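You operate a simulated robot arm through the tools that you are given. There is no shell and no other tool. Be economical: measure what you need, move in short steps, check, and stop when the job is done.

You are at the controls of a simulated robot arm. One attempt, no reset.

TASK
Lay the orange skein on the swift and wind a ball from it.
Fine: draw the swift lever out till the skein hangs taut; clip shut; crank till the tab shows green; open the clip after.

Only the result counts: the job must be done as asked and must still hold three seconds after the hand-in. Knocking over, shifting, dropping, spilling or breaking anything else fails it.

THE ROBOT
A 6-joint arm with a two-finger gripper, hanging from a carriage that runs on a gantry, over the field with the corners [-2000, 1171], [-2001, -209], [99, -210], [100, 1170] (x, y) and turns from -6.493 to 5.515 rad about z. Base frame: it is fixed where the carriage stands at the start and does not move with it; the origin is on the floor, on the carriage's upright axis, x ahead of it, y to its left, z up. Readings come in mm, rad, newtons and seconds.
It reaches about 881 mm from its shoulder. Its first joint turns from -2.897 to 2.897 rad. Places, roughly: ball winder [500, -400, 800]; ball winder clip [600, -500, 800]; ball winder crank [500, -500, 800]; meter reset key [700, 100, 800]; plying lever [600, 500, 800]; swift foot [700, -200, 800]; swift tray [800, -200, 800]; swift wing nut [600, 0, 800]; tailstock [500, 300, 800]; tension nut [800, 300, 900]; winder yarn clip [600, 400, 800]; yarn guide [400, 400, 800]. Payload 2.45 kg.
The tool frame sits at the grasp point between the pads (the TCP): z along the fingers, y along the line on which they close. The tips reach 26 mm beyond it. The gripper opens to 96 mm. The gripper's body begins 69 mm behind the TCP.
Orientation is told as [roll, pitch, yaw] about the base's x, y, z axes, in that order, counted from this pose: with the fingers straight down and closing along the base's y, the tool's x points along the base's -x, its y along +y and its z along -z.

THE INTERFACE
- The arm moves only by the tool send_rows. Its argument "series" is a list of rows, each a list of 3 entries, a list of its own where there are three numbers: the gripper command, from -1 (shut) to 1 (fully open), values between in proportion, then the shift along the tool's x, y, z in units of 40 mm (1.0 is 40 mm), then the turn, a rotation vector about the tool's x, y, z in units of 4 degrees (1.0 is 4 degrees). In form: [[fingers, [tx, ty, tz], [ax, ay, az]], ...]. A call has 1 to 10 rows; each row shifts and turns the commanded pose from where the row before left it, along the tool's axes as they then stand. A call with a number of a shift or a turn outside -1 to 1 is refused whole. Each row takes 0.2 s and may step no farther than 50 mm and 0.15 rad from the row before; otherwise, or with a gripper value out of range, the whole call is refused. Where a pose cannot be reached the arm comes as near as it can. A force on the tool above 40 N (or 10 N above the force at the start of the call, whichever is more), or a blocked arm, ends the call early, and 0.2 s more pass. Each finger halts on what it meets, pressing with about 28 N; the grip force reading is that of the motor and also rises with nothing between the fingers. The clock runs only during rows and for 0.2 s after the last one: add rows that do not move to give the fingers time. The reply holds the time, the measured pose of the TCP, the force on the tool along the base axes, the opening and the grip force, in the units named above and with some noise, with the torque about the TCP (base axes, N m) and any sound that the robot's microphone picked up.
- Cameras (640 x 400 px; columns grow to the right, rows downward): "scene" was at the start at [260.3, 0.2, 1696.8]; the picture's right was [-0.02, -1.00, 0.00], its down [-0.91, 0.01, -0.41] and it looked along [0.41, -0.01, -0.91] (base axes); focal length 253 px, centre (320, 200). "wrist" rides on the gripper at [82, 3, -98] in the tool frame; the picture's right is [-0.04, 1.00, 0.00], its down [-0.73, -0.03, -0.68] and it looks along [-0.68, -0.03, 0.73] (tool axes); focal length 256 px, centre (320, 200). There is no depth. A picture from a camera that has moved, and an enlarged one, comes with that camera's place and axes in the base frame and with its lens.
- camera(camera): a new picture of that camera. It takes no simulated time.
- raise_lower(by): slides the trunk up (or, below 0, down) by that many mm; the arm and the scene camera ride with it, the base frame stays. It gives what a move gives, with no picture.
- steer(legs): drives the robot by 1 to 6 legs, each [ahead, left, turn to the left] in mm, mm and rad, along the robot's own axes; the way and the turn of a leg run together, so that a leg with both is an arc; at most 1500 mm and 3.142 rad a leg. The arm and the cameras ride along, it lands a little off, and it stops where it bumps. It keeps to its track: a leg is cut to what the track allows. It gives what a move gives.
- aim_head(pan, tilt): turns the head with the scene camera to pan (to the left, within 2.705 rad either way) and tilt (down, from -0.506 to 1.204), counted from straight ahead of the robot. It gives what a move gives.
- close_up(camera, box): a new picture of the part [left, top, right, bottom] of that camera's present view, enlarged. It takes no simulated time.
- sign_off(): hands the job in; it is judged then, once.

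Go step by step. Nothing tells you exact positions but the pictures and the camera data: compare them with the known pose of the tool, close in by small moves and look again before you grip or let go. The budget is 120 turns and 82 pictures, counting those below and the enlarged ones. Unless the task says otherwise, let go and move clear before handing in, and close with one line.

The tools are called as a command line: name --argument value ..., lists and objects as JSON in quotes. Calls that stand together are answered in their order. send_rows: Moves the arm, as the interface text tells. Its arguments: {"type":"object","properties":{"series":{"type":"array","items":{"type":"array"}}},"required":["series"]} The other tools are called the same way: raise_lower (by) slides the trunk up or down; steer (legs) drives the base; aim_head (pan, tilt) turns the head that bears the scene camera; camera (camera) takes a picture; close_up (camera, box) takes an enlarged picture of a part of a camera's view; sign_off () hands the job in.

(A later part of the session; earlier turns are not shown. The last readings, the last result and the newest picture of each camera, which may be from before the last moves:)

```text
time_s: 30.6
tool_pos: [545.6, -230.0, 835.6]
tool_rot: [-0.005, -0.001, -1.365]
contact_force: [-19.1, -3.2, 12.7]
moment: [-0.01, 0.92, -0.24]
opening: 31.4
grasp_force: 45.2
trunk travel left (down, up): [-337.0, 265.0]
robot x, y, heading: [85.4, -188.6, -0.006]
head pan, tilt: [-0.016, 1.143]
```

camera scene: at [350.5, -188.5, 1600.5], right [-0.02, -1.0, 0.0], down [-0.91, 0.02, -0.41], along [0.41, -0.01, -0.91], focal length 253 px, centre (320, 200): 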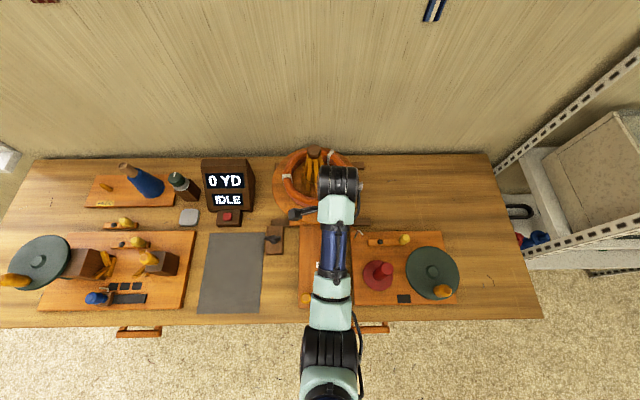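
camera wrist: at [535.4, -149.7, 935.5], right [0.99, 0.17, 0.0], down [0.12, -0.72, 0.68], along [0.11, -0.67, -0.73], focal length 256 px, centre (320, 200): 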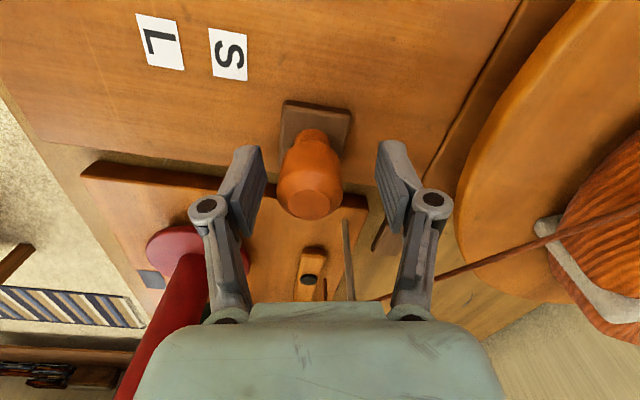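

Gripped. I'm drawing the lever out toward the robot (-x) in small steps.

send_rows --series '[[-1, [0.051, -0.245, 0], [0, 0, 0]], [-1, [0.051, -0.245, 0], [0, 0, 0]], [-1, [0, 0, 0], [0, 0, 0]]]'

camera --camera "wrist"

```text
time_s: 31.4
tool_pos: [526.7, -230.4, 836.3]
tool_rot: [-0.005, 0.0, -1.364]
contact_force: [0.9, -3.5, -33.3]
moment: [-0.79, -0.35, -0.23]
opening: 31.2
grasp_force: 44.9
trunk travel left (down, up): [-337.0, 265.0]
robot x, y, heading: [89.7, -188.2, -0.003]
head pan, tilt: [-0.016, 1.143]
```

```text
41 pictures are left
camera wrist: at [513.3, -150.6, 934.6], right [0.99, 0.17, 0.0], down [0.12, -0.72, 0.68], along [0.11, -0.67, -0.73], focal length 256 px, centre (320, 200)
```

wrist: 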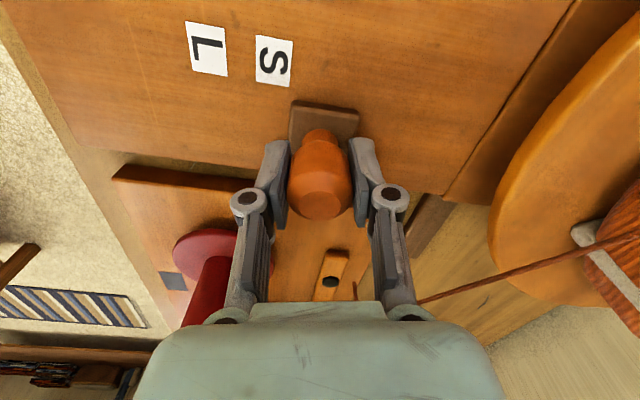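

The slider moved out with the knob and the S mark is near. I'm relaxing the vertical strain slightly and continuing.

send_rows --series '[[-1, [0, 0, 0.05], [0, 0, 0]], [-1, [0.051, -0.245, 0], [0, 0, 0]], [-1, [0, 0, 0], [0, 0, 0]]]'

close_up --camera "scene" --box '[250, 130, 410, 230]'

```text
time_s: 32.2
tool_pos: [517.9, -230.1, 836.0]
tool_rot: [-0.001, 0.001, -1.362]
contact_force: [-1.4, -0.5, -16.9]
moment: [-0.08, -0.16, -0.13]
opening: 31.6
grasp_force: 45.2
trunk travel left (down, up): [-337.0, 265.0]
robot x, y, heading: [89.3, -188.9, -0.001]
head pan, tilt: [-0.016, 1.143]
```

```text
4.00 times, centred on (330, 180) of scene
camera zoom: at [349.9, -188.5, 1600.3], right [-0.02, -1.0, 0.0], down [-0.91, 0.02, -0.41], along [0.41, -0.01, -0.91], focal length 1010 px, centre (280, 280)
```

zoom: 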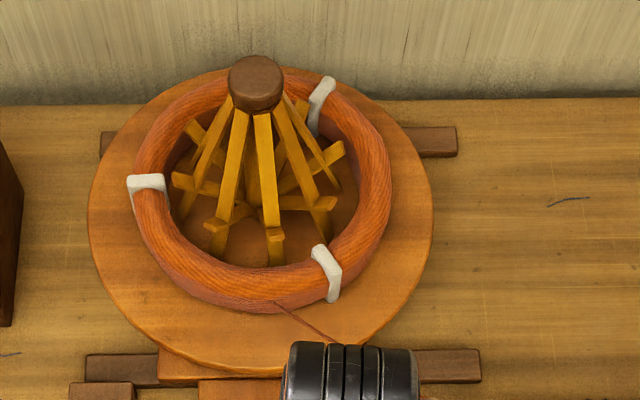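

The umbrella is spreading as the lever draws out. Continuing in small steps.

send_rows --series '[[-1, [0.025, -0.122, 0.02], [0, 0, 0]], [-1, [0.025, -0.122, 0], [0, 0, 0]], [-1, [0, 0, 0], [0, 0, 0]]]'

close_up --camera "scene" --box '[250, 130, 410, 230]'

camera --camera "wrist"

```text
time_s: 33.0
tool_pos: [511.2, -230.9, 835.8]
tool_rot: [0.001, -0.001, -1.363]
contact_force: [-1.9, 2.3, 10.3]
moment: [0.36, -0.05, -0.1]
opening: 31.0
grasp_force: 44.9
trunk travel left (down, up): [-337.0, 265.0]
robot x, y, heading: [91.5, -188.0, 0.002]
head pan, tilt: [-0.016, 1.143]
```

```text
4.00 times, centred on (330, 180) of scene
camera zoom: at [350.6, -188.3, 1600.8], right [-0.02, -1.0, 0.0], down [-0.91, 0.02, -0.42], along [0.41, -0.01, -0.91], focal length 1010 px, centre (280, 280)
```

zoom: 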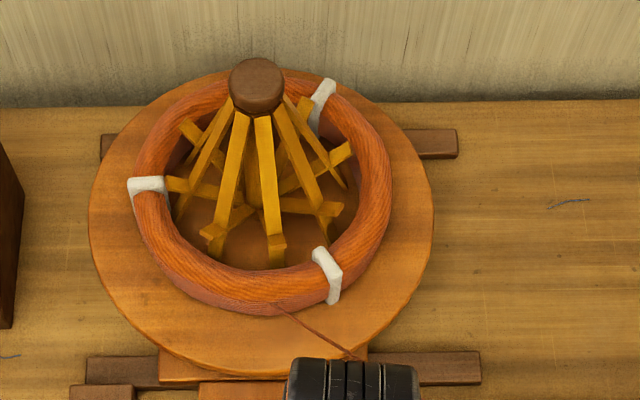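

```text
38 pictures are left
camera wrist: at [497.0, -150.8, 934.7], right [0.99, 0.17, 0.0], down [0.12, -0.72, 0.68], along [0.11, -0.67, -0.73], focal length 256 px, centre (320, 200)
```

wrist: 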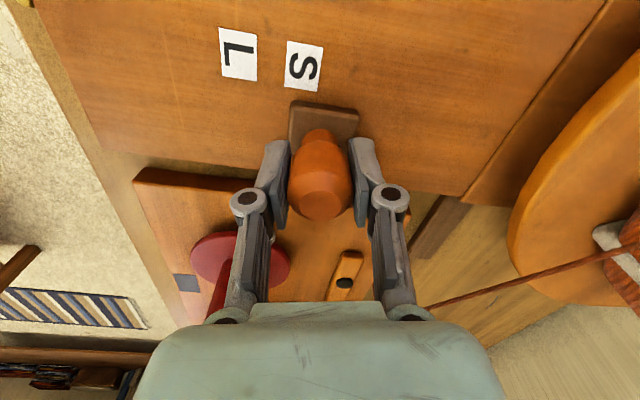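

send_rows --series '[[-1, [0.025, -0.122, 0], [0, 0, 0]], [-1, [0.025, -0.122, 0], [0, 0, 0]], [-1, [0, 0, 0], [0, 0, 0]]]'

close_up --camera "scene" --box '[270, 130, 366, 205]'

```text
time_s: 33.8
tool_pos: [501.3, -230.9, 837.4]
tool_rot: [0.002, -0.003, -1.365]
contact_force: [-0.2, 3.2, 24.9]
moment: [-0.02, -0.19, -0.11]
opening: 31.5
grasp_force: 44.7
trunk travel left (down, up): [-337.0, 265.0]
robot x, y, heading: [92.2, -192.4, -0.002]
head pan, tilt: [-0.016, 1.143]
```

```text
5.33 times, centred on (318, 168) of scene
camera zoom: at [351.2, -188.3, 1601.0], right [-0.02, -1.0, 0.0], down [-0.91, 0.02, -0.42], along [0.42, -0.01, -0.91], focal length 1347 px, centre (331, 373)
```

zoom: 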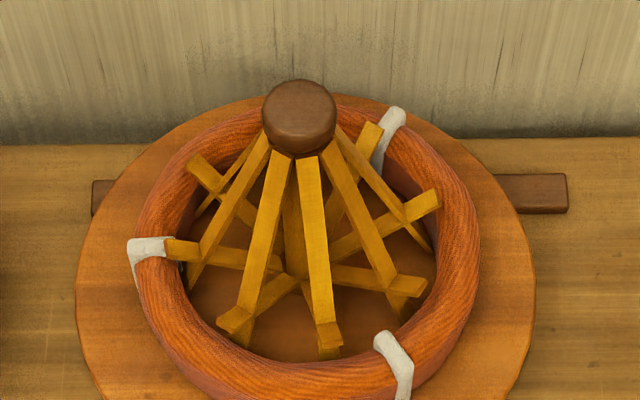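

send_rows --series '[[-1, [0.025, -0.122, -0.03], [0, 0, 0]], [-1, [0.013, -0.061, 0], [0, 0, 0]], [-1, [0, 0, 0], [0, 0, 0]]]'

close_up --camera "scene" --box '[270, 130, 366, 205]'

```text
time_s: 34.6
tool_pos: [493.8, -230.9, 835.7]
tool_rot: [-0.001, 0.001, -1.364]
contact_force: [1.4, 3.3, 1.9]
moment: [-0.28, -0.31, -0.14]
opening: 31.6
grasp_force: 44.7
trunk travel left (down, up): [-337.0, 265.0]
robot x, y, heading: [90.6, -190.3, -0.001]
head pan, tilt: [-0.016, 1.143]
```

```text
5.33 times, centred on (318, 168) of scene
camera zoom: at [350.8, -188.2, 1600.4], right [-0.02, -1.0, 0.0], down [-0.91, 0.02, -0.42], along [0.42, -0.01, -0.91], focal length 1347 px, centre (331, 373)
```

zoom: 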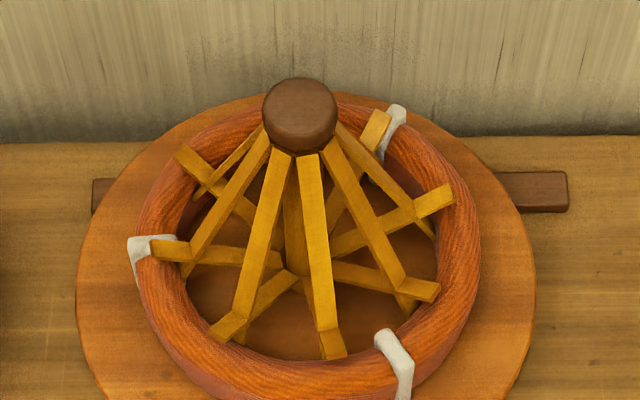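

send_rows --series '[[-1, [0.025, -0.122, 0], [0, 0, 0]], [-1, [0, 0, 0], [0, 0, 0]]]'

camera --camera "wrist"

close_up --camera "scene" --box '[270, 130, 366, 205]'

```text
time_s: 35.2
tool_pos: [485.6, -230.5, 836.1]
tool_rot: [-0.002, 0.0, -1.362]
contact_force: [1.5, 2.4, -7.1]
moment: [0.23, 0.07, -0.1]
opening: 31.3
grasp_force: 45.2
trunk travel left (down, up): [-337.0, 265.0]
robot x, y, heading: [88.1, -188.0, -0.004]
head pan, tilt: [-0.016, 1.143]
```

```text
35 pictures are left
camera wrist: at [473.4, -150.9, 934.7], right [0.99, 0.17, 0.0], down [0.12, -0.72, 0.68], along [0.11, -0.67, -0.73], focal length 256 px, centre (320, 200)
```

wrist: 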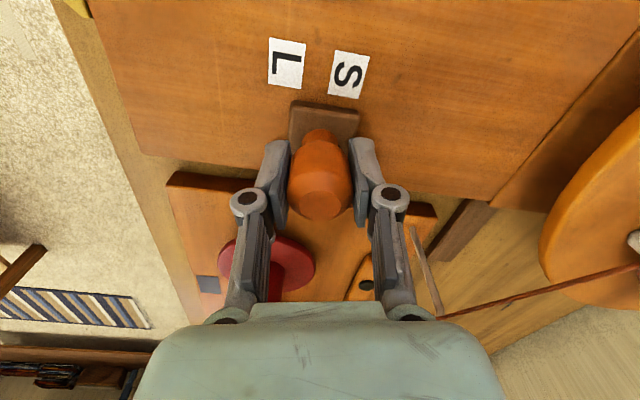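

```text
5.33 times, centred on (318, 168) of scene
camera zoom: at [350.5, -188.4, 1600.3], right [-0.02, -1.0, 0.0], down [-0.91, 0.02, -0.41], along [0.41, -0.01, -0.91], focal length 1347 px, centre (331, 373)
```

zoom: 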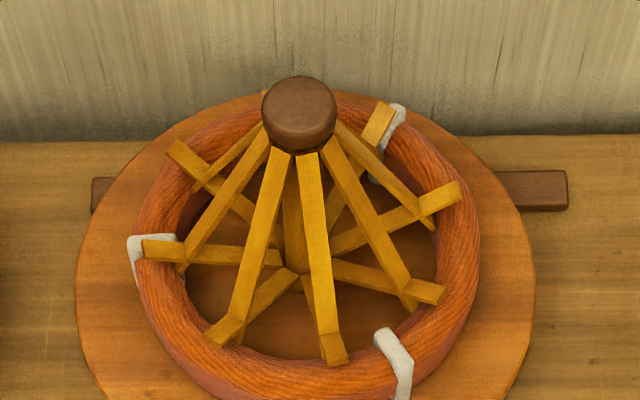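

The knob has just passed S and is heading for L. I'll check the meter display and skein together before going further.

close_up --camera "scene" --box '[190, 130, 366, 240]'

```text
3.64 times, centred on (278, 185) of scene
camera zoom: at [350.5, -188.4, 1600.3], right [-0.02, -1.0, 0.0], down [-0.91, 0.02, -0.41], along [0.41, -0.01, -0.91], focal length 919 px, centre (473, 254)
```

zoom: 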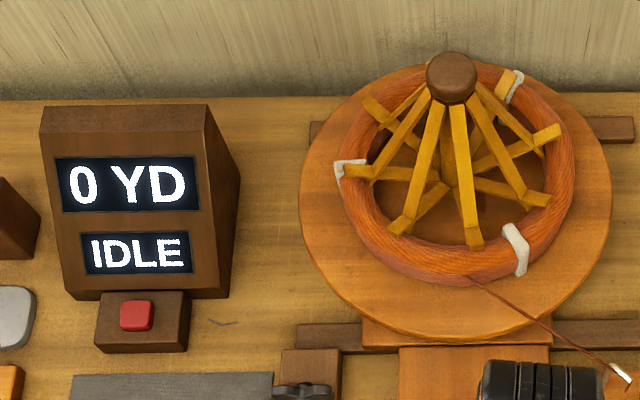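

No resistance yet. I'll draw on in small steps, watching the force.

send_rows --series '[[-1, [0.02, -0.098, 0], [0, 0, 0]], [-1, [0, 0, 0], [0, 0, 0]]]'

close_up --camera "scene" --box '[270, 130, 366, 205]'

```text
time_s: 35.8
tool_pos: [482.2, -230.8, 835.8]
tool_rot: [-0.002, 0.0, -1.363]
contact_force: [2.1, 1.8, -17.9]
moment: [0.01, -0.03, -0.25]
opening: 31.6
grasp_force: 44.7
trunk travel left (down, up): [-337.0, 265.0]
robot x, y, heading: [90.9, -187.9, -0.002]
head pan, tilt: [-0.016, 1.143]
```

```text
5.33 times, centred on (318, 168) of scene
camera zoom: at [350.2, -188.3, 1600.1], right [-0.02, -1.0, 0.0], down [-0.91, 0.02, -0.41], along [0.41, -0.01, -0.91], focal length 1347 px, centre (331, 373)
```

zoom: 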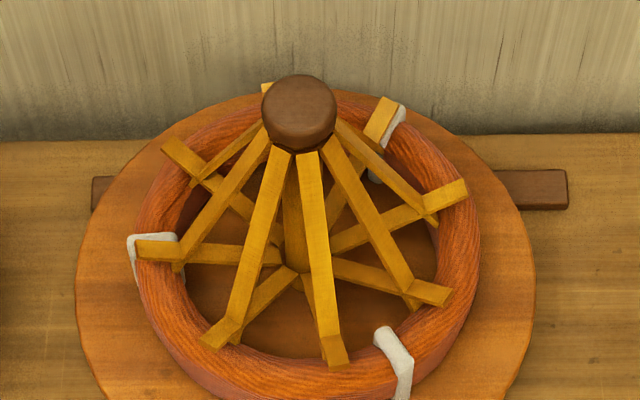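

send_rows --series '[[-1, [0.025, -0.122, 0.03], [0, 0, 0]], [-1, [0, 0, 0], [0, 0, 0]]]'

```text
time_s: 36.4
tool_pos: [478.4, -231.4, 835.5]
tool_rot: [0.001, 0.002, -1.364]
contact_force: [-1.5, 0.2, 1.9]
moment: [0.34, 0.27, -0.15]
opening: 31.2
grasp_force: 45.2
trunk travel left (down, up): [-337.0, 265.0]
robot x, y, heading: [89.8, -188.0, -0.003]
head pan, tilt: [-0.016, 1.143]
```

send_rows --series '[[-1, [0.02, -0.098, 0], [0, 0, 0]], [-1, [0.02, -0.098, 0], [0, 0, 0]], [-1, [0, 0, 0], [0, 0, 0]]]'

close_up --camera "scene" --box '[190, 130, 366, 240]'

```text
time_s: 37.2
tool_pos: [471.1, -230.7, 836.5]
tool_rot: [0.001, 0.0, -1.364]
contact_force: [0.7, 0.9, 0.3]
moment: [-0.25, -0.28, -0.13]
opening: 31.2
grasp_force: 44.4
trunk travel left (down, up): [-337.0, 265.0]
robot x, y, heading: [89.3, -187.5, -0.006]
head pan, tilt: [-0.016, 1.143]
```

```text
3.64 times, centred on (278, 185) of scene
camera zoom: at [350.8, -188.5, 1600.5], right [-0.02, -1.0, 0.0], down [-0.91, 0.02, -0.42], along [0.42, -0.01, -0.91], focal length 919 px, centre (473, 254)
```

zoom: 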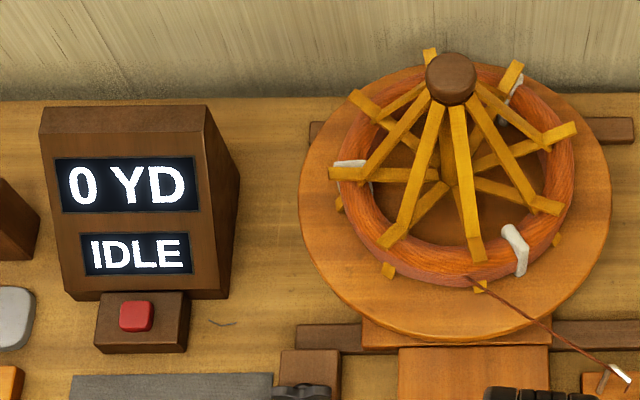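

The lower arm ends now poke past the skein, so I've drawn it too far: S (x ≈ 495) fits this skein. I'm easing the lever back to S.

send_rows --series '[[-1, [-0.041, 0.196, 0], [0, 0, 0]], [-1, [-0.041, 0.196, 0], [0, 0, 0]], [-1, [-0.041, 0.196, 0], [0, 0, 0]], [-1, [0, 0, 0], [0, 0, 0]]]'

close_up --camera "scene" --box '[270, 130, 366, 205]'

close_up --camera "wrist" --box '[200, 0, 440, 150]'

```text
time_s: 38.2
tool_pos: [496.9, -231.4, 836.2]
tool_rot: [0.001, -0.001, -1.365]
contact_force: [-1.3, -1.2, 20.3]
moment: [0.36, 0.09, -0.24]
opening: 31.5
grasp_force: 44.8
trunk travel left (down, up): [-337.0, 265.0]
robot x, y, heading: [90.1, -191.0, -0.001]
head pan, tilt: [-0.016, 1.143]
```

```text
5.33 times, centred on (318, 168) of scene
camera zoom: at [351.0, -188.7, 1600.8], right [-0.02, -1.0, 0.0], down [-0.91, 0.02, -0.42], along [0.42, -0.01, -0.91], focal length 1347 px, centre (331, 373)
```

zoom: 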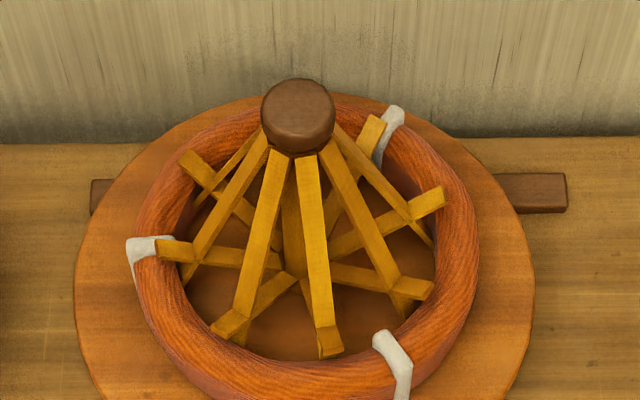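

```text
2.67 times, centred on (320, 75) of wrist
camera zoom: at [482.9, -150.8, 934.6], right [0.99, 0.17, 0.0], down [0.12, -0.72, 0.68], along [0.11, -0.67, -0.73], focal length 683 px, centre (320, 533)
```

zoom: 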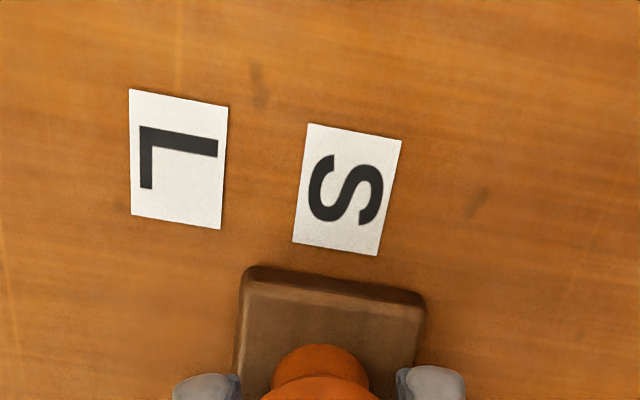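

The knob block lines up with S and the lower arm ends just meet the skein's inside. I'll release the lever, back off upward, and check that it holds.

send_rows --series '[[-1, [0.005, -0.02, 0], [0, 0, 0]], [-0.2, [0, 0, 0], [0, 0, 0]], [0.3, [0, 0, 0], [0, 0, 0]], [0.3, [0, 0, 0], [0, 0, 0]], [0.3, [0, 0, -0.8], [0, 0, 0]], [0.3, [0, 0, -0.8], [0, 0, 0]], [0.3, [0, 0, -0.8], [0, 0, 0]]]'

camera --camera "wrist"

close_up --camera "scene" --box '[260, 130, 468, 310]'

```text
time_s: 39.8
tool_pos: [493.0, -229.3, 922.2]
tool_rot: [-0.003, 0.001, -1.363]
contact_force: [0.2, 0.7, -0.4]
moment: [0.02, 0.0, 0.02]
opening: 62.0
grasp_force: 0.0
out of reach, approached as far as the arm can: row 7
trunk travel left (down, up): [-337.0, 265.0]
robot x, y, heading: [88.3, -186.0, -0.004]
head pan, tilt: [-0.016, 1.143]
```

```text
28 pictures are left
camera wrist: at [479.6, -149.6, 1019.8], right [0.99, 0.17, 0.0], down [0.12, -0.72, 0.68], along [0.11, -0.67, -0.73], focal length 256 px, centre (320, 200)
```

wrist: 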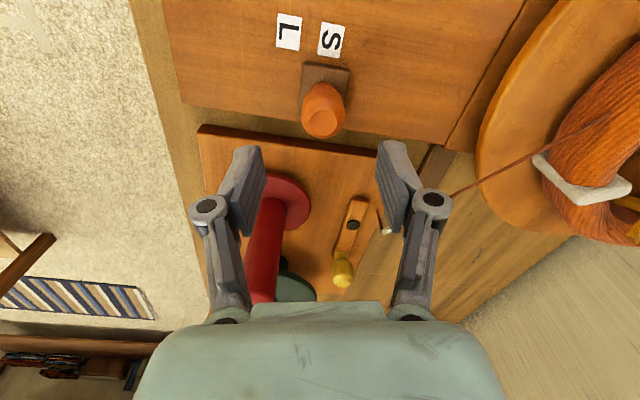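

```text
2.22 times, centred on (364, 220) of scene
camera zoom: at [350.4, -188.6, 1600.3], right [-0.02, -1.0, 0.0], down [-0.91, 0.02, -0.41], along [0.41, -0.01, -0.91], focal length 561 px, centre (222, 156)
```

zoom: 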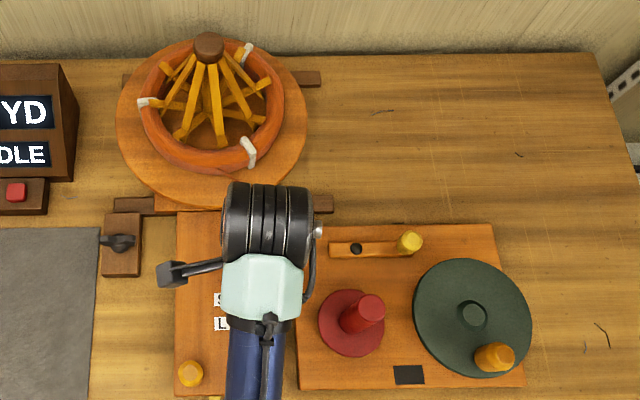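

The lever stays at S. Next is the clip bar (knob at about (561, -461), pivot at (560, -391)). I'll raise the trunk a little and move the hand over to look.

raise_lower --by 50

send_rows --series '[[0.0, [-1, 0.08, 0], [0, 0, 0]], [0.0, [-1, 0.08, 0], [0, 0, 0]], [0.0, [-1, 0.08, 0], [0, 0, 0]], [0.0, [-1, 0.08, 0], [0, 0, 0]], [0.0, [-1, 0.08, 0], [0, 0, 0]], [0.0, [-1, 0.08, 0], [0, 0, 0]]]'

camera --camera "wrist"

```text
time_s: 40.7
tool_pos: [493.6, -230.3, 970.1]
tool_rot: [-0.002, 0.0, -1.362]
contact_force: [0.3, -0.1, 0.0]
moment: [-0.03, 0.01, 0.01]
opening: 62.4
grasp_force: 0.0
trunk travel left (down, up): [-387.0, 215.0]
robot x, y, heading: [91.3, -190.6, 0.002]
head pan, tilt: [-0.016, 1.143]
```

```text
time_s: 42.1
tool_pos: [562.4, -460.9, 971.7]
tool_rot: [-0.001, -0.002, -1.362]
contact_force: [-1.1, -0.2, 0.0]
moment: [-0.04, -0.02, 0.01]
opening: 47.9
grasp_force: 0.1
trunk travel left (down, up): [-387.0, 215.0]
robot x, y, heading: [89.5, -185.8, -0.002]
head pan, tilt: [-0.016, 1.143]
```

```text
26 pictures are left
camera wrist: at [549.5, -380.7, 1069.2], right [0.99, 0.17, 0.0], down [0.12, -0.72, 0.68], along [0.11, -0.67, -0.73], focal length 256 px, centre (320, 200)
```

wrist: 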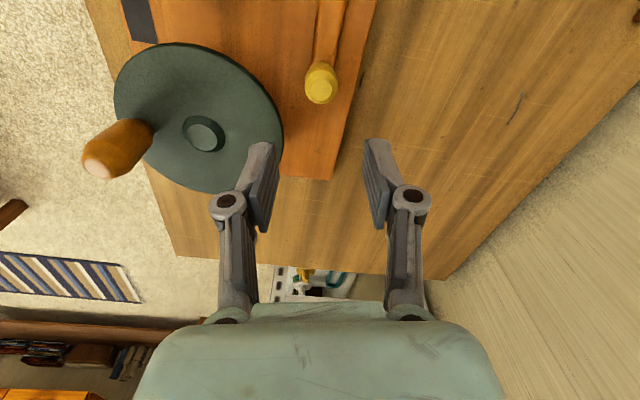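

The clip knob is right below at about (563, -465). I'm lowering around it.

send_rows --series '[[0.1, [-0.1, 0, 0.8], [0, 0, 0]], [0.1, [0, 0, 0.8], [0, 0, 0]], [0.1, [0, 0, 0.8], [0, 0, 0]], [0.1, [0, 0, 0.6], [0, 0, 0]]]'

camera --camera "wrist"

```text
time_s: 43.1
tool_pos: [562.2, -462.6, 851.2]
tool_rot: [-0.001, -0.001, -1.364]
contact_force: [0.3, 0.2, 0.0]
moment: [-0.03, -0.01, 0.0]
opening: 52.8
grasp_force: 0.1
trunk travel left (down, up): [-387.0, 215.0]
robot x, y, heading: [88.4, -186.8, -0.001]
head pan, tilt: [-0.016, 1.143]
```

```text
25 pictures are left
camera wrist: at [548.4, -382.2, 949.3], right [0.99, 0.17, 0.0], down [0.12, -0.72, 0.68], along [0.11, -0.67, -0.73], focal length 256 px, centre (320, 200)
```

wrist: 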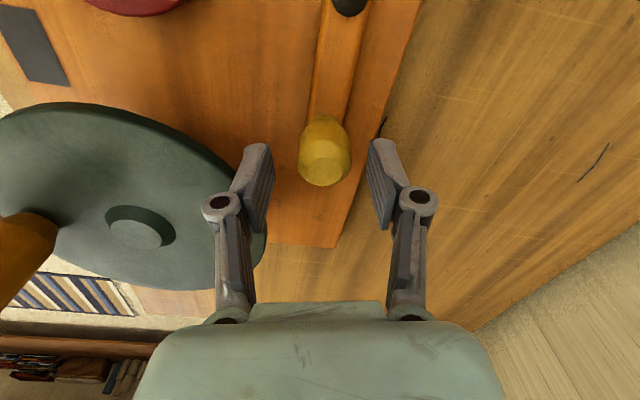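

The knob top is at z ≈ 824 and the crank disc edge is close by. I'll narrow the opening and lower a little more.

send_rows --series '[[-0.08, [-0.08, 0.034, 0], [0, 0, 0]], [-0.08, [0, 0, 0.4], [0, 0, 0]], [-0.08, [0, 0, 0.3], [0, 0, 0]]]'

camera --camera "wrist"

```text
time_s: 43.9
tool_pos: [558.3, -464.0, 834.7]
tool_rot: [-0.002, -0.002, -1.363]
contact_force: [0.6, 0.2, 0.1]
moment: [0.0, 0.01, -0.02]
opening: 44.2
grasp_force: 0.0
out of reach, approached as far as the arm can: row 2, 3
trunk travel left (down, up): [-387.0, 215.0]
robot x, y, heading: [92.6, -187.4, -0.002]
head pan, tilt: [-0.016, 1.143]
```

```text
24 pictures are left
camera wrist: at [545.3, -383.8, 932.4], right [0.99, 0.17, 0.0], down [0.12, -0.72, 0.68], along [0.11, -0.67, -0.73], focal length 256 px, centre (320, 200)
```

wrist: 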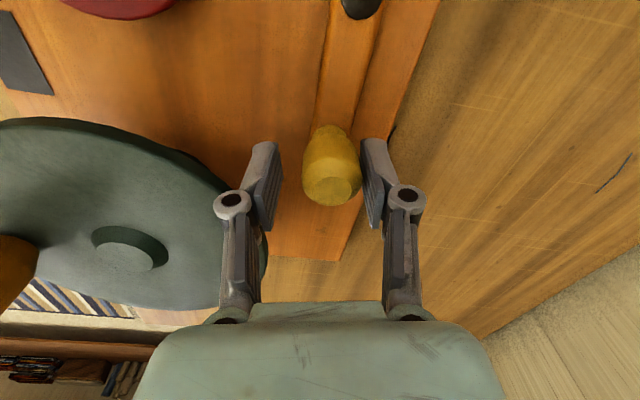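

I'm at the reach edge, so I'll lift the arm slightly, recentre, then lower by the trunk.

send_rows --series '[[-0.08, [0, 0, -0.9], [0, 0, 0]], [-0.08, [-0.05, 0.14, 0], [0, 0, 0]]]'

raise_lower --by -36

camera --camera "wrist"

```text
time_s: 44.5
tool_pos: [565.6, -466.0, 870.1]
tool_rot: [-0.002, -0.001, -1.363]
contact_force: [-0.5, 1.3, 0.1]
moment: [-0.03, -0.01, 0.02]
opening: 44.3
grasp_force: 0.0
trunk travel left (down, up): [-387.0, 215.0]
robot x, y, heading: [89.5, -190.1, -0.005]
head pan, tilt: [-0.016, 1.143]
```

```text
time_s: 45.3
tool_pos: [565.4, -465.6, 833.5]
tool_rot: [0.0, -0.002, -1.363]
contact_force: [-0.1, -0.4, 0.3]
moment: [0.02, -0.01, -0.02]
opening: 44.2
grasp_force: 0.0
trunk travel left (down, up): [-351.0, 251.0]
robot x, y, heading: [90.9, -186.8, -0.004]
head pan, tilt: [-0.016, 1.143]
```

```text
23 pictures are left
camera wrist: at [551.0, -385.1, 931.7], right [0.99, 0.17, 0.0], down [0.12, -0.72, 0.68], along [0.11, -0.67, -0.73], focal length 256 px, centre (320, 200)
```

wrist: 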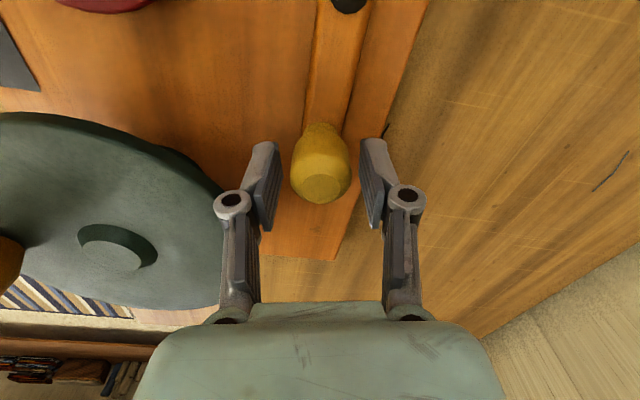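

Centred now. I'll lower 12 mm and close on the knob.

send_rows --series '[[-0.08, [0, 0, 0.3], [0, 0, 0]], [-1, [0, 0, 0], [0, 0, 0]], [-1, [0, 0, 0], [0, 0, 0]]]'

```text
time_s: 46.1
tool_pos: [565.8, -464.5, 821.4]
tool_rot: [0.001, 0.0, -1.362]
contact_force: [-0.2, 0.9, 2.2]
moment: [0.12, 0.07, -0.02]
opening: 29.3
grasp_force: 45.5
trunk travel left (down, up): [-351.0, 251.0]
robot x, y, heading: [94.0, -188.6, -0.002]
head pan, tilt: [-0.016, 1.143]
```

Gripped. I'll test which way it gives: a small push toward -x first.

send_rows --series '[[-1, [0.02, -0.098, 0], [0, 0, 0]], [-1, [0.02, -0.098, 0], [0, 0, 0]], [-1, [0, 0, 0], [0, 0, 0]]]'

```text
time_s: 46.7
tool_pos: [565.2, -464.4, 823.7]
tool_rot: [0.01, -0.008, -1.363]
contact_force: [19.3, -5.0, -21.1]
moment: [-0.4, -0.69, -0.37]
opening: 29.5
grasp_force: 45.0
trunk travel left (down, up): [-351.0, 251.0]
robot x, y, heading: [90.1, -189.1, -0.001]
head pan, tilt: [-0.016, 1.143]
stopped in row 2: the force on the tool passed its limit at 47 N (the readings are from after the stop); the commanded pose is now the measured one
```

Blocked that way. Trying +x.

send_rows --series '[[-1, [-0.02, 0.098, 0], [0, 0, 0]], [-1, [-0.02, 0.098, 0], [0, 0, 0]], [-1, [0, 0, 0], [0, 0, 0]]]'

```text
time_s: 47.5
tool_pos: [565.9, -464.8, 821.6]
tool_rot: [0.004, -0.004, -1.363]
contact_force: [-7.5, -0.6, 11.5]
moment: [0.23, 0.41, 0.48]
opening: 29.2
grasp_force: 44.5
trunk travel left (down, up): [-351.0, 251.0]
robot x, y, heading: [87.4, -188.2, 0.0]
head pan, tilt: [-0.016, 1.143]
```

send_rows --series '[[-1, [-0.02, 0.098, 0], [0, 0, 0]], [-1, [-0.02, 0.098, 0], [0, 0, 0]], [-1, [0, 0, 0], [0, 0, 0]]]'

camera --camera "wrist"

```text
time_s: 48.3
tool_pos: [575.0, -465.0, 821.6]
tool_rot: [0.005, -0.005, -1.364]
contact_force: [-1.3, -3.8, 1.2]
moment: [0.0, 0.0, 0.05]
opening: 29.0
grasp_force: 44.2
trunk travel left (down, up): [-351.0, 251.0]
robot x, y, heading: [89.6, -188.8, -0.002]
head pan, tilt: [-0.016, 1.143]
```

```text
22 pictures are left
camera wrist: at [561.4, -384.7, 919.7], right [0.99, 0.17, 0.01], down [0.12, -0.72, 0.68], along [0.12, -0.67, -0.73], focal length 256 px, centre (320, 200)
```

wrist: 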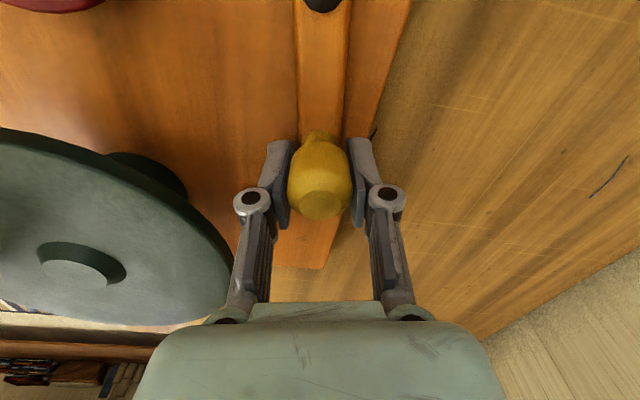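

The clip swings toward +x about its pivot. Following its arc onward.

send_rows --series '[[-1, [0.016, 0.17, 0], [0, 0, 0]], [-1, [0.016, 0.17, 0], [0, 0, 0]], [-1, [0.067, 0.168, 0], [0, 0, 0]], [-1, [0.067, 0.168, 0], [0, 0, 0]], [-1, [0, 0, 0], [0, 0, 0]]]'

```text
time_s: 48.9
tool_pos: [577.4, -464.6, 822.2]
tool_rot: [0.0, -0.007, -1.366]
contact_force: [2.8, -13.0, -15.9]
moment: [-0.88, 0.09, -0.08]
opening: 28.1
grasp_force: 45.3
out of reach, approached as far as the arm can: row 1
trunk travel left (down, up): [-351.0, 251.0]
robot x, y, heading: [91.0, -189.0, -0.002]
head pan, tilt: [-0.016, 1.143]
stopped in row 2: the force on the tool passed its limit at 42 N (the readings are from after the stop); the commanded pose is now the measured one
```

I've reached the arm's limit again. I'll let go, raise the arm 80 mm and lower the trunk 80 mm to gain reach at the same spot.

send_rows --series '[[-0.1, [0, 0, 0], [0, 0, 0]], [-0.1, [0, 0, 0], [0, 0, 0]], [-0.1, [0, 0, -0.7], [0, 0, 0]], [-0.1, [0, 0, -0.8], [0, 0, 0]], [-0.1, [0, 0, -0.8], [0, 0, 0]]]'

raise_lower --by -75

camera --camera "wrist"

```text
time_s: 50.1
tool_pos: [579.6, -459.0, 915.2]
tool_rot: [0.002, -0.004, -1.366]
contact_force: [0.7, -0.7, 0.1]
moment: [0.04, -0.01, -0.04]
opening: 43.3
grasp_force: 0.1
trunk travel left (down, up): [-351.0, 251.0]
robot x, y, heading: [94.6, -190.5, -0.001]
head pan, tilt: [-0.016, 1.143]
```

```text
time_s: 51.2
tool_pos: [579.8, -459.7, 839.8]
tool_rot: [0.002, -0.006, -1.366]
contact_force: [0.7, -0.4, 0.0]
moment: [-0.05, -0.02, 0.02]
opening: 43.3
grasp_force: 0.0
trunk travel left (down, up): [-276.0, 326.0]
robot x, y, heading: [87.7, -185.6, -0.0]
head pan, tilt: [-0.016, 1.143]
```

```text
21 pictures are left
camera wrist: at [566.1, -379.8, 937.6], right [0.99, 0.17, 0.0], down [0.12, -0.72, 0.68], along [0.11, -0.67, -0.73], focal length 256 px, centre (320, 200)
```

wrist: 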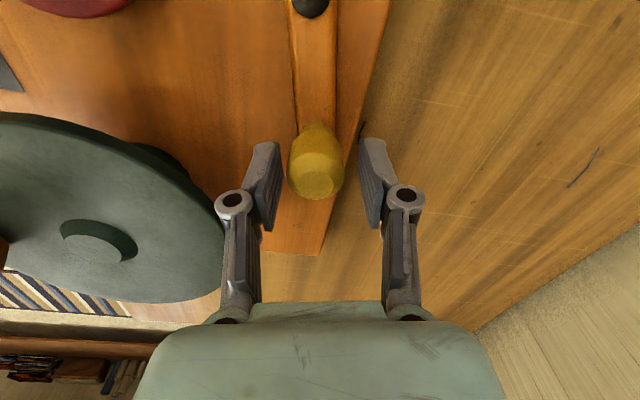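

send_rows --series '[[-0.1, [-0.1, -0.03, 0.2], [0, 0, 0]], [-0.1, [0, 0, 0.25], [0, 0, 0]], [-1, [0, 0, 0], [0, 0, 0]], [-1, [0, 0, 0], [0, 0, 0]], [-1, [0.016, 0.17, 0], [0, 0, 0]], [-1, [0.016, 0.17, 0], [0, 0, 0]], [-1, [0, 0, 0], [0, 0, 0]]]'

```text
time_s: 52.8
tool_pos: [590.0, -464.4, 819.8]
tool_rot: [0.001, -0.008, -1.366]
contact_force: [-9.7, -6.5, 4.4]
moment: [0.01, 0.4, 0.91]
opening: 28.8
grasp_force: 45.4
trunk travel left (down, up): [-276.0, 326.0]
robot x, y, heading: [91.9, -188.7, -0.003]
head pan, tilt: [-0.016, 1.143]
```

send_rows --series '[[-1, [0.06, 0.165, 0], [0, 0, 0]], [-1, [0.06, 0.165, 0], [0, 0, 0]], [-1, [0.085, 0.17, 0], [0, 0, 0]], [-1, [0, 0, 0], [0, 0, 0]]]'

camera --camera "wrist"

```text
time_s: 53.8
tool_pos: [610.0, -446.9, 821.3]
tool_rot: [0.002, -0.004, -1.366]
contact_force: [-2.0, -2.3, -4.2]
moment: [-0.04, 0.09, 0.22]
opening: 28.8
grasp_force: 44.6
trunk travel left (down, up): [-276.0, 326.0]
robot x, y, heading: [94.0, -190.1, 0.001]
head pan, tilt: [-0.016, 1.143]
```

```text
20 pictures are left
camera wrist: at [596.2, -367.4, 918.8], right [0.99, 0.17, 0.0], down [0.12, -0.72, 0.68], along [0.11, -0.67, -0.73], focal length 256 px, centre (320, 200)
```

wrist: 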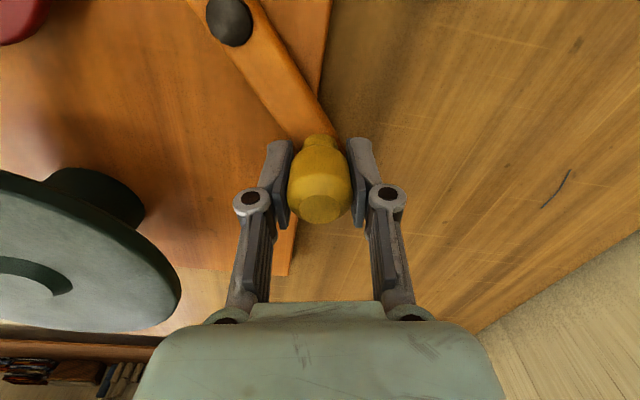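

Still moving freely at about 43°. Continuing along the arc until it stops.

send_rows --series '[[-1, [0.121, 0.153, 0], [0, 0, 0]], [-1, [0.136, 0.143, 0], [0, 0, 0]], [-1, [0.13, 0.116, 0], [0, 0, 0]], [-1, [0, 0, 0], [0, 0, 0]]]'

```text
time_s: 54.8
tool_pos: [618.8, -437.8, 821.6]
tool_rot: [-0.003, -0.009, -1.368]
contact_force: [-16.3, -26.5, -0.8]
moment: [0.11, 0.55, 0.38]
opening: 28.4
grasp_force: 45.3
trunk travel left (down, up): [-276.0, 326.0]
robot x, y, heading: [91.1, -189.8, -0.002]
head pan, tilt: [-0.016, 1.143]
```

It has come up against a stop at about 52°: the clip looks shut. I'll release, rise, and look.

send_rows --series '[[-0.1, [0, 0, 0], [0, 0, 0]], [-0.1, [0, 0, 0], [0, 0, 0]], [-0.1, [0, 0, -0.8], [0, 0, 0]], [-0.1, [0, 0, -0.8], [0, 0, 0]], [-0.1, [0, 0, -0.8], [0, 0, 0]], [-0.1, [0, 0, -0.8], [0, 0, 0]]]'

camera --camera "wrist"

close_up --camera "scene" --box '[290, 130, 530, 300]'

```text
time_s: 56.2
tool_pos: [623.1, -430.1, 950.5]
tool_rot: [0.001, -0.006, -1.366]
contact_force: [0.3, 0.1, 0.0]
moment: [0.01, 0.01, -0.02]
opening: 43.2
grasp_force: 0.1
trunk travel left (down, up): [-276.0, 326.0]
robot x, y, heading: [91.9, -188.9, -0.0]
head pan, tilt: [-0.016, 1.143]
```

```text
19 pictures are left
camera wrist: at [608.7, -349.3, 1048.1], right [0.99, 0.17, 0.0], down [0.12, -0.72, 0.68], along [0.11, -0.67, -0.73], focal length 256 px, centre (320, 200)
```

wrist: 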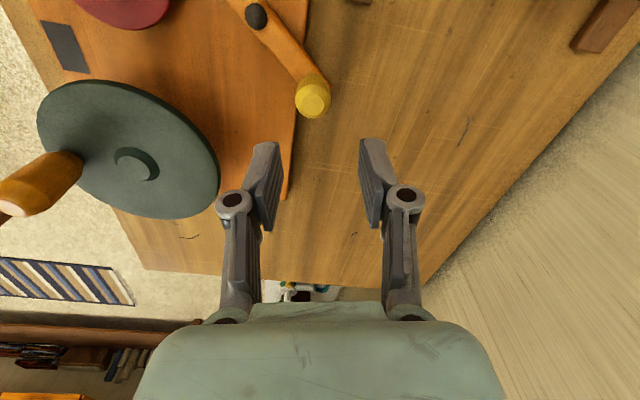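

```text
2.35 times, centred on (410, 215) of scene
camera zoom: at [351.1, -189.1, 1539.4], right [-0.02, -1.0, 0.0], down [-0.91, 0.02, -0.41], along [0.41, -0.01, -0.91], focal length 594 px, centre (108, 165)
```

zoom: 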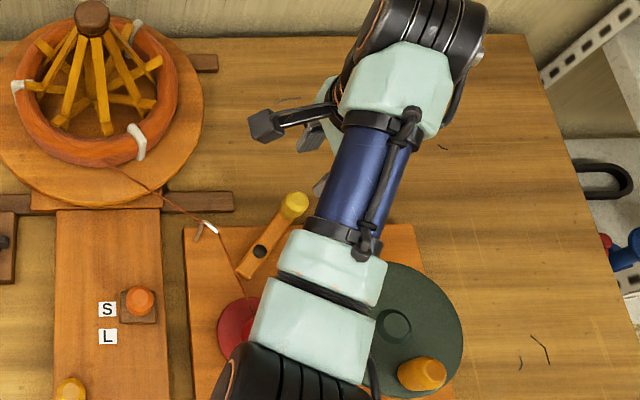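

The yarn is now caught under the clip's end, so it is shut. Next is the crank: disc centre about (457, -520), handle top about (400, -518, 902). I'm moving above the handle.

raise_lower --by 80

send_rows --series '[[0.3, [-0.145, -0.843, 0], [0, 0, 0]], [0.3, [-0.145, -0.843, 0], [0, 0, 0]], [0.3, [-0.145, -0.843, 0], [0, 0, 0]], [0.3, [-0.145, -0.843, 0], [0, 0, 0]], [0.3, [-0.145, -0.843, 0], [0, 0, 0]], [0.3, [-0.145, -0.843, 0.4], [0, 0, 0]], [0.3, [-0.145, -0.843, 0.5], [0, 0, 0]], [0.3, [0, 0, 0.9], [0, 0, 0]]]'

camera --camera "wrist"

```text
time_s: 57.4
tool_pos: [623.1, -429.8, 1029.1]
tool_rot: [0.003, -0.004, -1.363]
contact_force: [0.4, -0.5, 0.2]
moment: [-0.01, 0.03, -0.01]
opening: 43.2
grasp_force: 0.1
trunk travel left (down, up): [-356.0, 246.0]
robot x, y, heading: [88.7, -191.1, -0.004]
head pan, tilt: [-0.016, 1.143]
```

```text
time_s: 59.2
tool_pos: [423.5, -533.8, 924.0]
tool_rot: [0.002, -0.006, -1.364]
contact_force: [-0.4, -0.3, -0.2]
moment: [0.03, 0.03, 0.0]
opening: 62.4
grasp_force: 0.1
out of reach, approached as far as the arm can: row 2, 3, 4, 5
trunk travel left (down, up): [-356.0, 246.0]
robot x, y, heading: [92.0, -185.0, 0.001]
head pan, tilt: [-0.016, 1.143]
```

```text
17 pictures are left
camera wrist: at [409.2, -452.5, 1022.0], right [0.99, 0.17, 0.0], down [0.12, -0.72, 0.68], along [0.11, -0.67, -0.73], focal length 256 px, centre (320, 200)
```

wrist: 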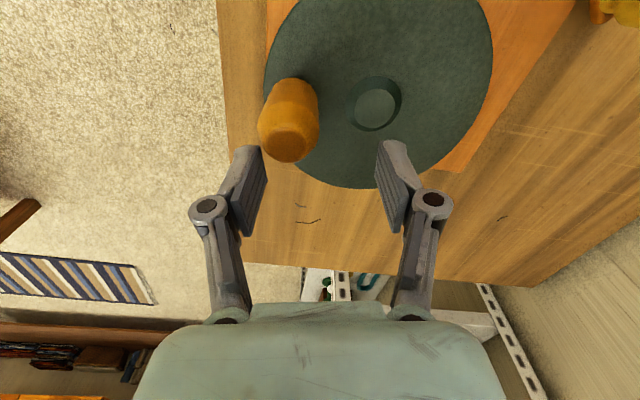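

The handle top is at about (404, -521, 905). I'll raise slightly, centre on it, and lower.

send_rows --series '[[0.3, [0, 0, -0.4], [0, 0, 0]], [0.3, [0.42, -0.41, 0], [0, 0, 0]], [0.3, [0, 0, 0.6], [0, 0, 0]]]'

camera --camera "wrist"

```text
time_s: 60.0
tool_pos: [402.6, -523.2, 917.1]
tool_rot: [0.003, -0.005, -1.364]
contact_force: [-0.1, -0.1, 0.0]
moment: [-0.01, 0.0, -0.02]
opening: 62.3
grasp_force: 0.1
trunk travel left (down, up): [-356.0, 246.0]
robot x, y, heading: [95.4, -192.9, -0.001]
head pan, tilt: [-0.016, 1.143]
```

```text
16 pictures are left
camera wrist: at [389.3, -441.6, 1014.1], right [0.99, 0.16, 0.0], down [0.12, -0.72, 0.68], along [0.11, -0.67, -0.73], focal length 256 px, centre (320, 200)
```

wrist: 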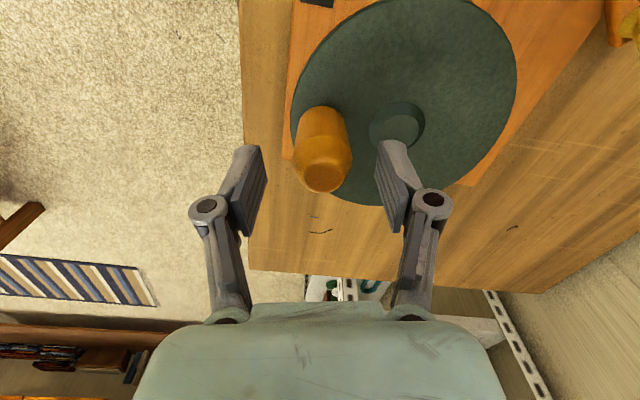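

Centred. Lowering 32 mm and closing on the handle.

send_rows --series '[[0.1, [0, 0, 0.4], [0, 0, 0]], [0.1, [0, 0, 0.4], [0, 0, 0]], [-1, [0, 0, 0], [0, 0, 0]], [-1, [0, 0, 0], [0, 0, 0]], [-1, [0, 0, 0], [0, 0, 0]]]'

```text
time_s: 61.2
tool_pos: [403.8, -521.0, 883.9]
tool_rot: [0.002, -0.005, -1.365]
contact_force: [2.6, -0.8, -4.8]
moment: [-0.07, -0.05, -0.02]
opening: 31.0
grasp_force: 44.5
trunk travel left (down, up): [-356.0, 246.0]
robot x, y, heading: [92.1, -188.6, -0.003]
head pan, tilt: [-0.016, 1.143]
```

Gripped at 31 mm. Trying the first 15° of clockwise cranking.

send_rows --series '[[-1, [0.336, 0.105, 0], [0, 0, 0]], [-1, [0, 0, 0], [0, 0, 0]]]'

```text
time_s: 61.8
tool_pos: [405.9, -505.8, 883.2]
tool_rot: [0.001, -0.006, -1.365]
contact_force: [10.2, -3.0, -23.6]
moment: [-0.59, -0.36, 0.01]
opening: 31.2
grasp_force: 45.1
trunk travel left (down, up): [-356.0, 246.0]
robot x, y, heading: [92.1, -190.9, -0.001]
head pan, tilt: [-0.016, 1.143]
```

It turns. Continuing around the circle for 100° and checking the forces.

send_rows --series '[[-1, [0.465, 0.353, 0.03], [0, 0, 0]], [-1, [0.272, 0.519, 0], [0, 0, 0]], [-1, [0.029, 0.583, 0], [0, 0, 0]], [-1, [-0.223, 0.541, 0], [0, 0, 0]]]'

close_up --camera "scene" --box '[170, 130, 490, 330]'

```text
time_s: 62.8
tool_pos: [479.8, -469.2, 883.2]
tool_rot: [0.002, -0.004, -1.365]
contact_force: [1.4, 2.4, -4.9]
moment: [0.27, -0.26, 0.0]
opening: 31.6
grasp_force: 44.9
trunk travel left (down, up): [-356.0, 246.0]
robot x, y, heading: [87.5, -188.5, -0.0]
head pan, tilt: [-0.016, 1.143]
```

```text
2.00 times, centred on (330, 230) of scene
camera zoom: at [351.1, -188.8, 1619.2], right [-0.02, -1.0, 0.0], down [-0.91, 0.02, -0.41], along [0.41, -0.01, -0.91], focal length 505 px, centre (300, 140)
```

zoom: 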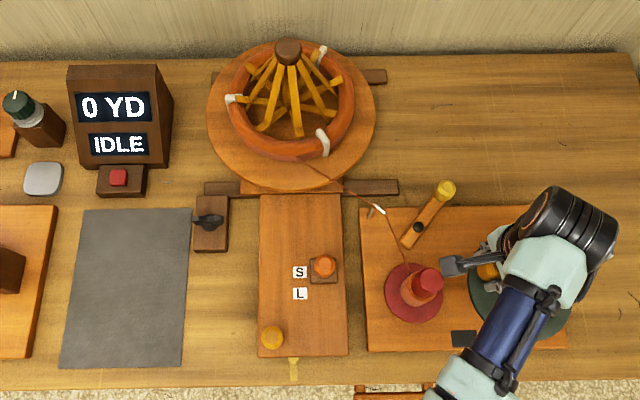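

The yarn is winding onto the red spool. I'll keep cranking round.

send_rows --series '[[-1, [-0.43, 0.395, 0], [0, 0, 0]], [-1, [-0.556, 0.178, 0], [0, 0, 0]], [-1, [-0.58, -0.073, 0], [0, 0, 0]], [-1, [-0.494, -0.313, 0], [0, 0, 0]], [-1, [-0.316, -0.493, 0], [0, 0, 0]], [-1, [-0.078, -0.578, 0], [0, 0, 0]], [-1, [0.173, -0.559, 0], [0, 0, 0]], [-1, [0.394, -0.431, 0], [0, 0, 0]], [-1, [0.54, -0.227, 0], [0, 0, 0]], [-1, [0.582, 0.025, 0], [0, 0, 0]]]'

```text
time_s: 63.9
tool_pos: [501.4, -555.5, 883.8]
tool_rot: [0.005, -0.014, -1.365]
contact_force: [11.4, -10.3, -16.9]
moment: [-1.43, -0.24, 0.01]
opening: 31.3
grasp_force: 45.3
trunk travel left (down, up): [-356.0, 246.0]
robot x, y, heading: [90.0, -191.7, 0.004]
head pan, tilt: [-0.016, 1.143]
stopped in row 5: the force on the tool passed its limit at 42 N (the readings are from after the stop); the commanded pose is now the measured one
```

A brief over-force from a slight centre error; fitting the touched points gives centre (459, -520), radius 55. Continuing with corrected steps.

send_rows --series '[[-1, [-0.2525, -0.513, 0], [0, 0, 0]], [-1, [-0.022, -0.571, 0], [0, 0, 0]], [-1, [0.212, -0.531, 0], [0, 0, 0]], [-1, [0.41, -0.399, 0], [0, 0, 0]], [-1, [0.537, -0.197, 0], [0, 0, 0]], [-1, [0.571, 0.038, 0], [0, 0, 0]], [-1, [0.506, 0.267, 0], [0, 0, 0]], [-1, [0.354, 0.449, 0], [0, 0, 0]], [-1, [0.14, 0.554, 0], [0, 0, 0]], [-1, [-0.097, 0.563, 0], [0, 0, 0]]]'

close_up --camera "scene" --box '[170, 130, 490, 330]'

```text
time_s: 64.2
tool_pos: [496.3, -559.4, 885.6]
tool_rot: [0.006, -0.017, -1.365]
contact_force: [9.7, -11.0, -13.5]
moment: [-1.2, -0.24, -0.02]
opening: 31.2
grasp_force: 45.3
trunk travel left (down, up): [-356.0, 246.0]
robot x, y, heading: [91.3, -186.9, -0.004]
head pan, tilt: [-0.016, 1.143]
stopped in row 1: the force on the tool passed its limit at 45 N (the readings are from after the stop); the commanded pose is now the measured one
```

```text
2.00 times, centred on (330, 230) of scene
camera zoom: at [352.4, -190.4, 1619.8], right [-0.02, -1.0, 0.0], down [-0.91, 0.02, -0.42], along [0.42, -0.01, -0.91], focal length 505 px, centre (300, 140)
```

zoom: 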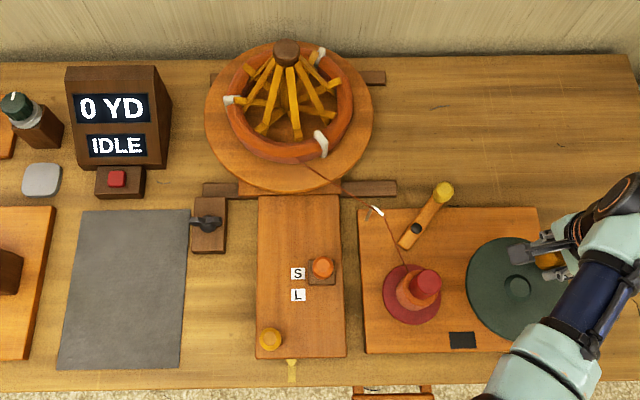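

The ball is growing. The handle is pulling slightly outward, so I'm correcting the centre to about (461, -522) and going on.

send_rows --series '[[-1, [-0.14, -0.2375, 0], [0, 0, 0]], [-1, [-0.14, -0.2375, 0], [0, 0, 0]], [-1, [0.038, -0.576, 0], [0, 0, 0]], [-1, [0.269, -0.51, 0], [0, 0, 0]], [-1, [0.453, -0.357, 0], [0, 0, 0]], [-1, [0.559, -0.142, 0], [0, 0, 0]]]'

```text
time_s: 65.6
tool_pos: [409.6, -544.2, 883.5]
tool_rot: [0.01, -0.018, -1.364]
contact_force: [0.0, -1.2, 15.4]
moment: [1.09, 0.43, 0.0]
opening: 31.2
grasp_force: 45.0
trunk travel left (down, up): [-356.0, 246.0]
robot x, y, heading: [95.1, -188.3, 0.001]
head pan, tilt: [-0.016, 1.143]
stopped in row 6: the force on the tool passed its limit at 43 N (the readings are from after the stop); the commanded pose is now the measured one
```

I'm correcting a small tilt drift and continuing with gentler 20° steps.

send_rows --series '[[-1, [0.482, -0.01, -0.03], [0.28, -0.09, 0]], [-1, [0.456, 0.155, 0], [0, 0, 0]], [-1, [0.376, 0.302, 0], [0, 0, 0]], [-1, [0.25, 0.412, 0], [0, 0, 0]], [-1, [0.094, 0.473, 0], [0, 0, 0]], [-1, [-0.074, 0.476, 0], [0, 0, 0]], [-1, [-0.232, 0.422, 0], [0, 0, 0]], [-1, [-0.363, 0.317, 0], [0, 0, 0]], [-1, [-0.449, 0.174, 0], [0, 0, 0]], [-1, [-0.482, 0.01, 0], [0, 0, 0]]]'

close_up --camera "scene" --box '[170, 130, 490, 330]'

```text
time_s: 66.3
tool_pos: [407.2, -501.1, 885.0]
tool_rot: [-0.015, -0.024, -1.366]
contact_force: [-9.8, 4.0, 16.2]
moment: [0.37, 0.21, 0.0]
opening: 31.1
grasp_force: 45.2
trunk travel left (down, up): [-356.0, 246.0]
robot x, y, heading: [89.1, -186.2, -0.001]
head pan, tilt: [-0.016, 1.143]
stopped in row 3: the force on the tool passed its limit at 43 N (the readings are from after the stop); the commanded pose is now the measured one
```

```text
2.00 times, centred on (330, 230) of scene
camera zoom: at [350.8, -189.6, 1619.1], right [-0.02, -1.0, 0.0], down [-0.91, 0.02, -0.41], along [0.41, -0.01, -0.91], focal length 505 px, centre (300, 140)
```

zoom: 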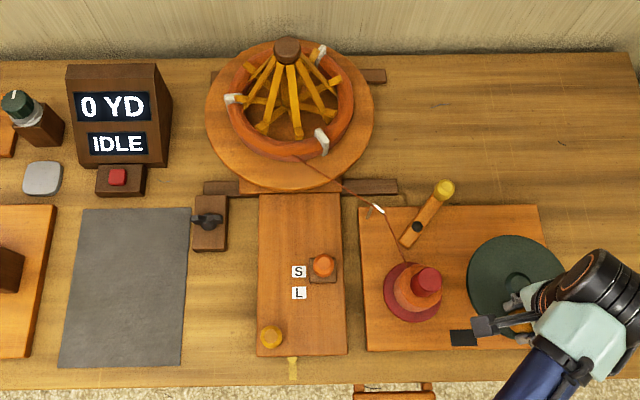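

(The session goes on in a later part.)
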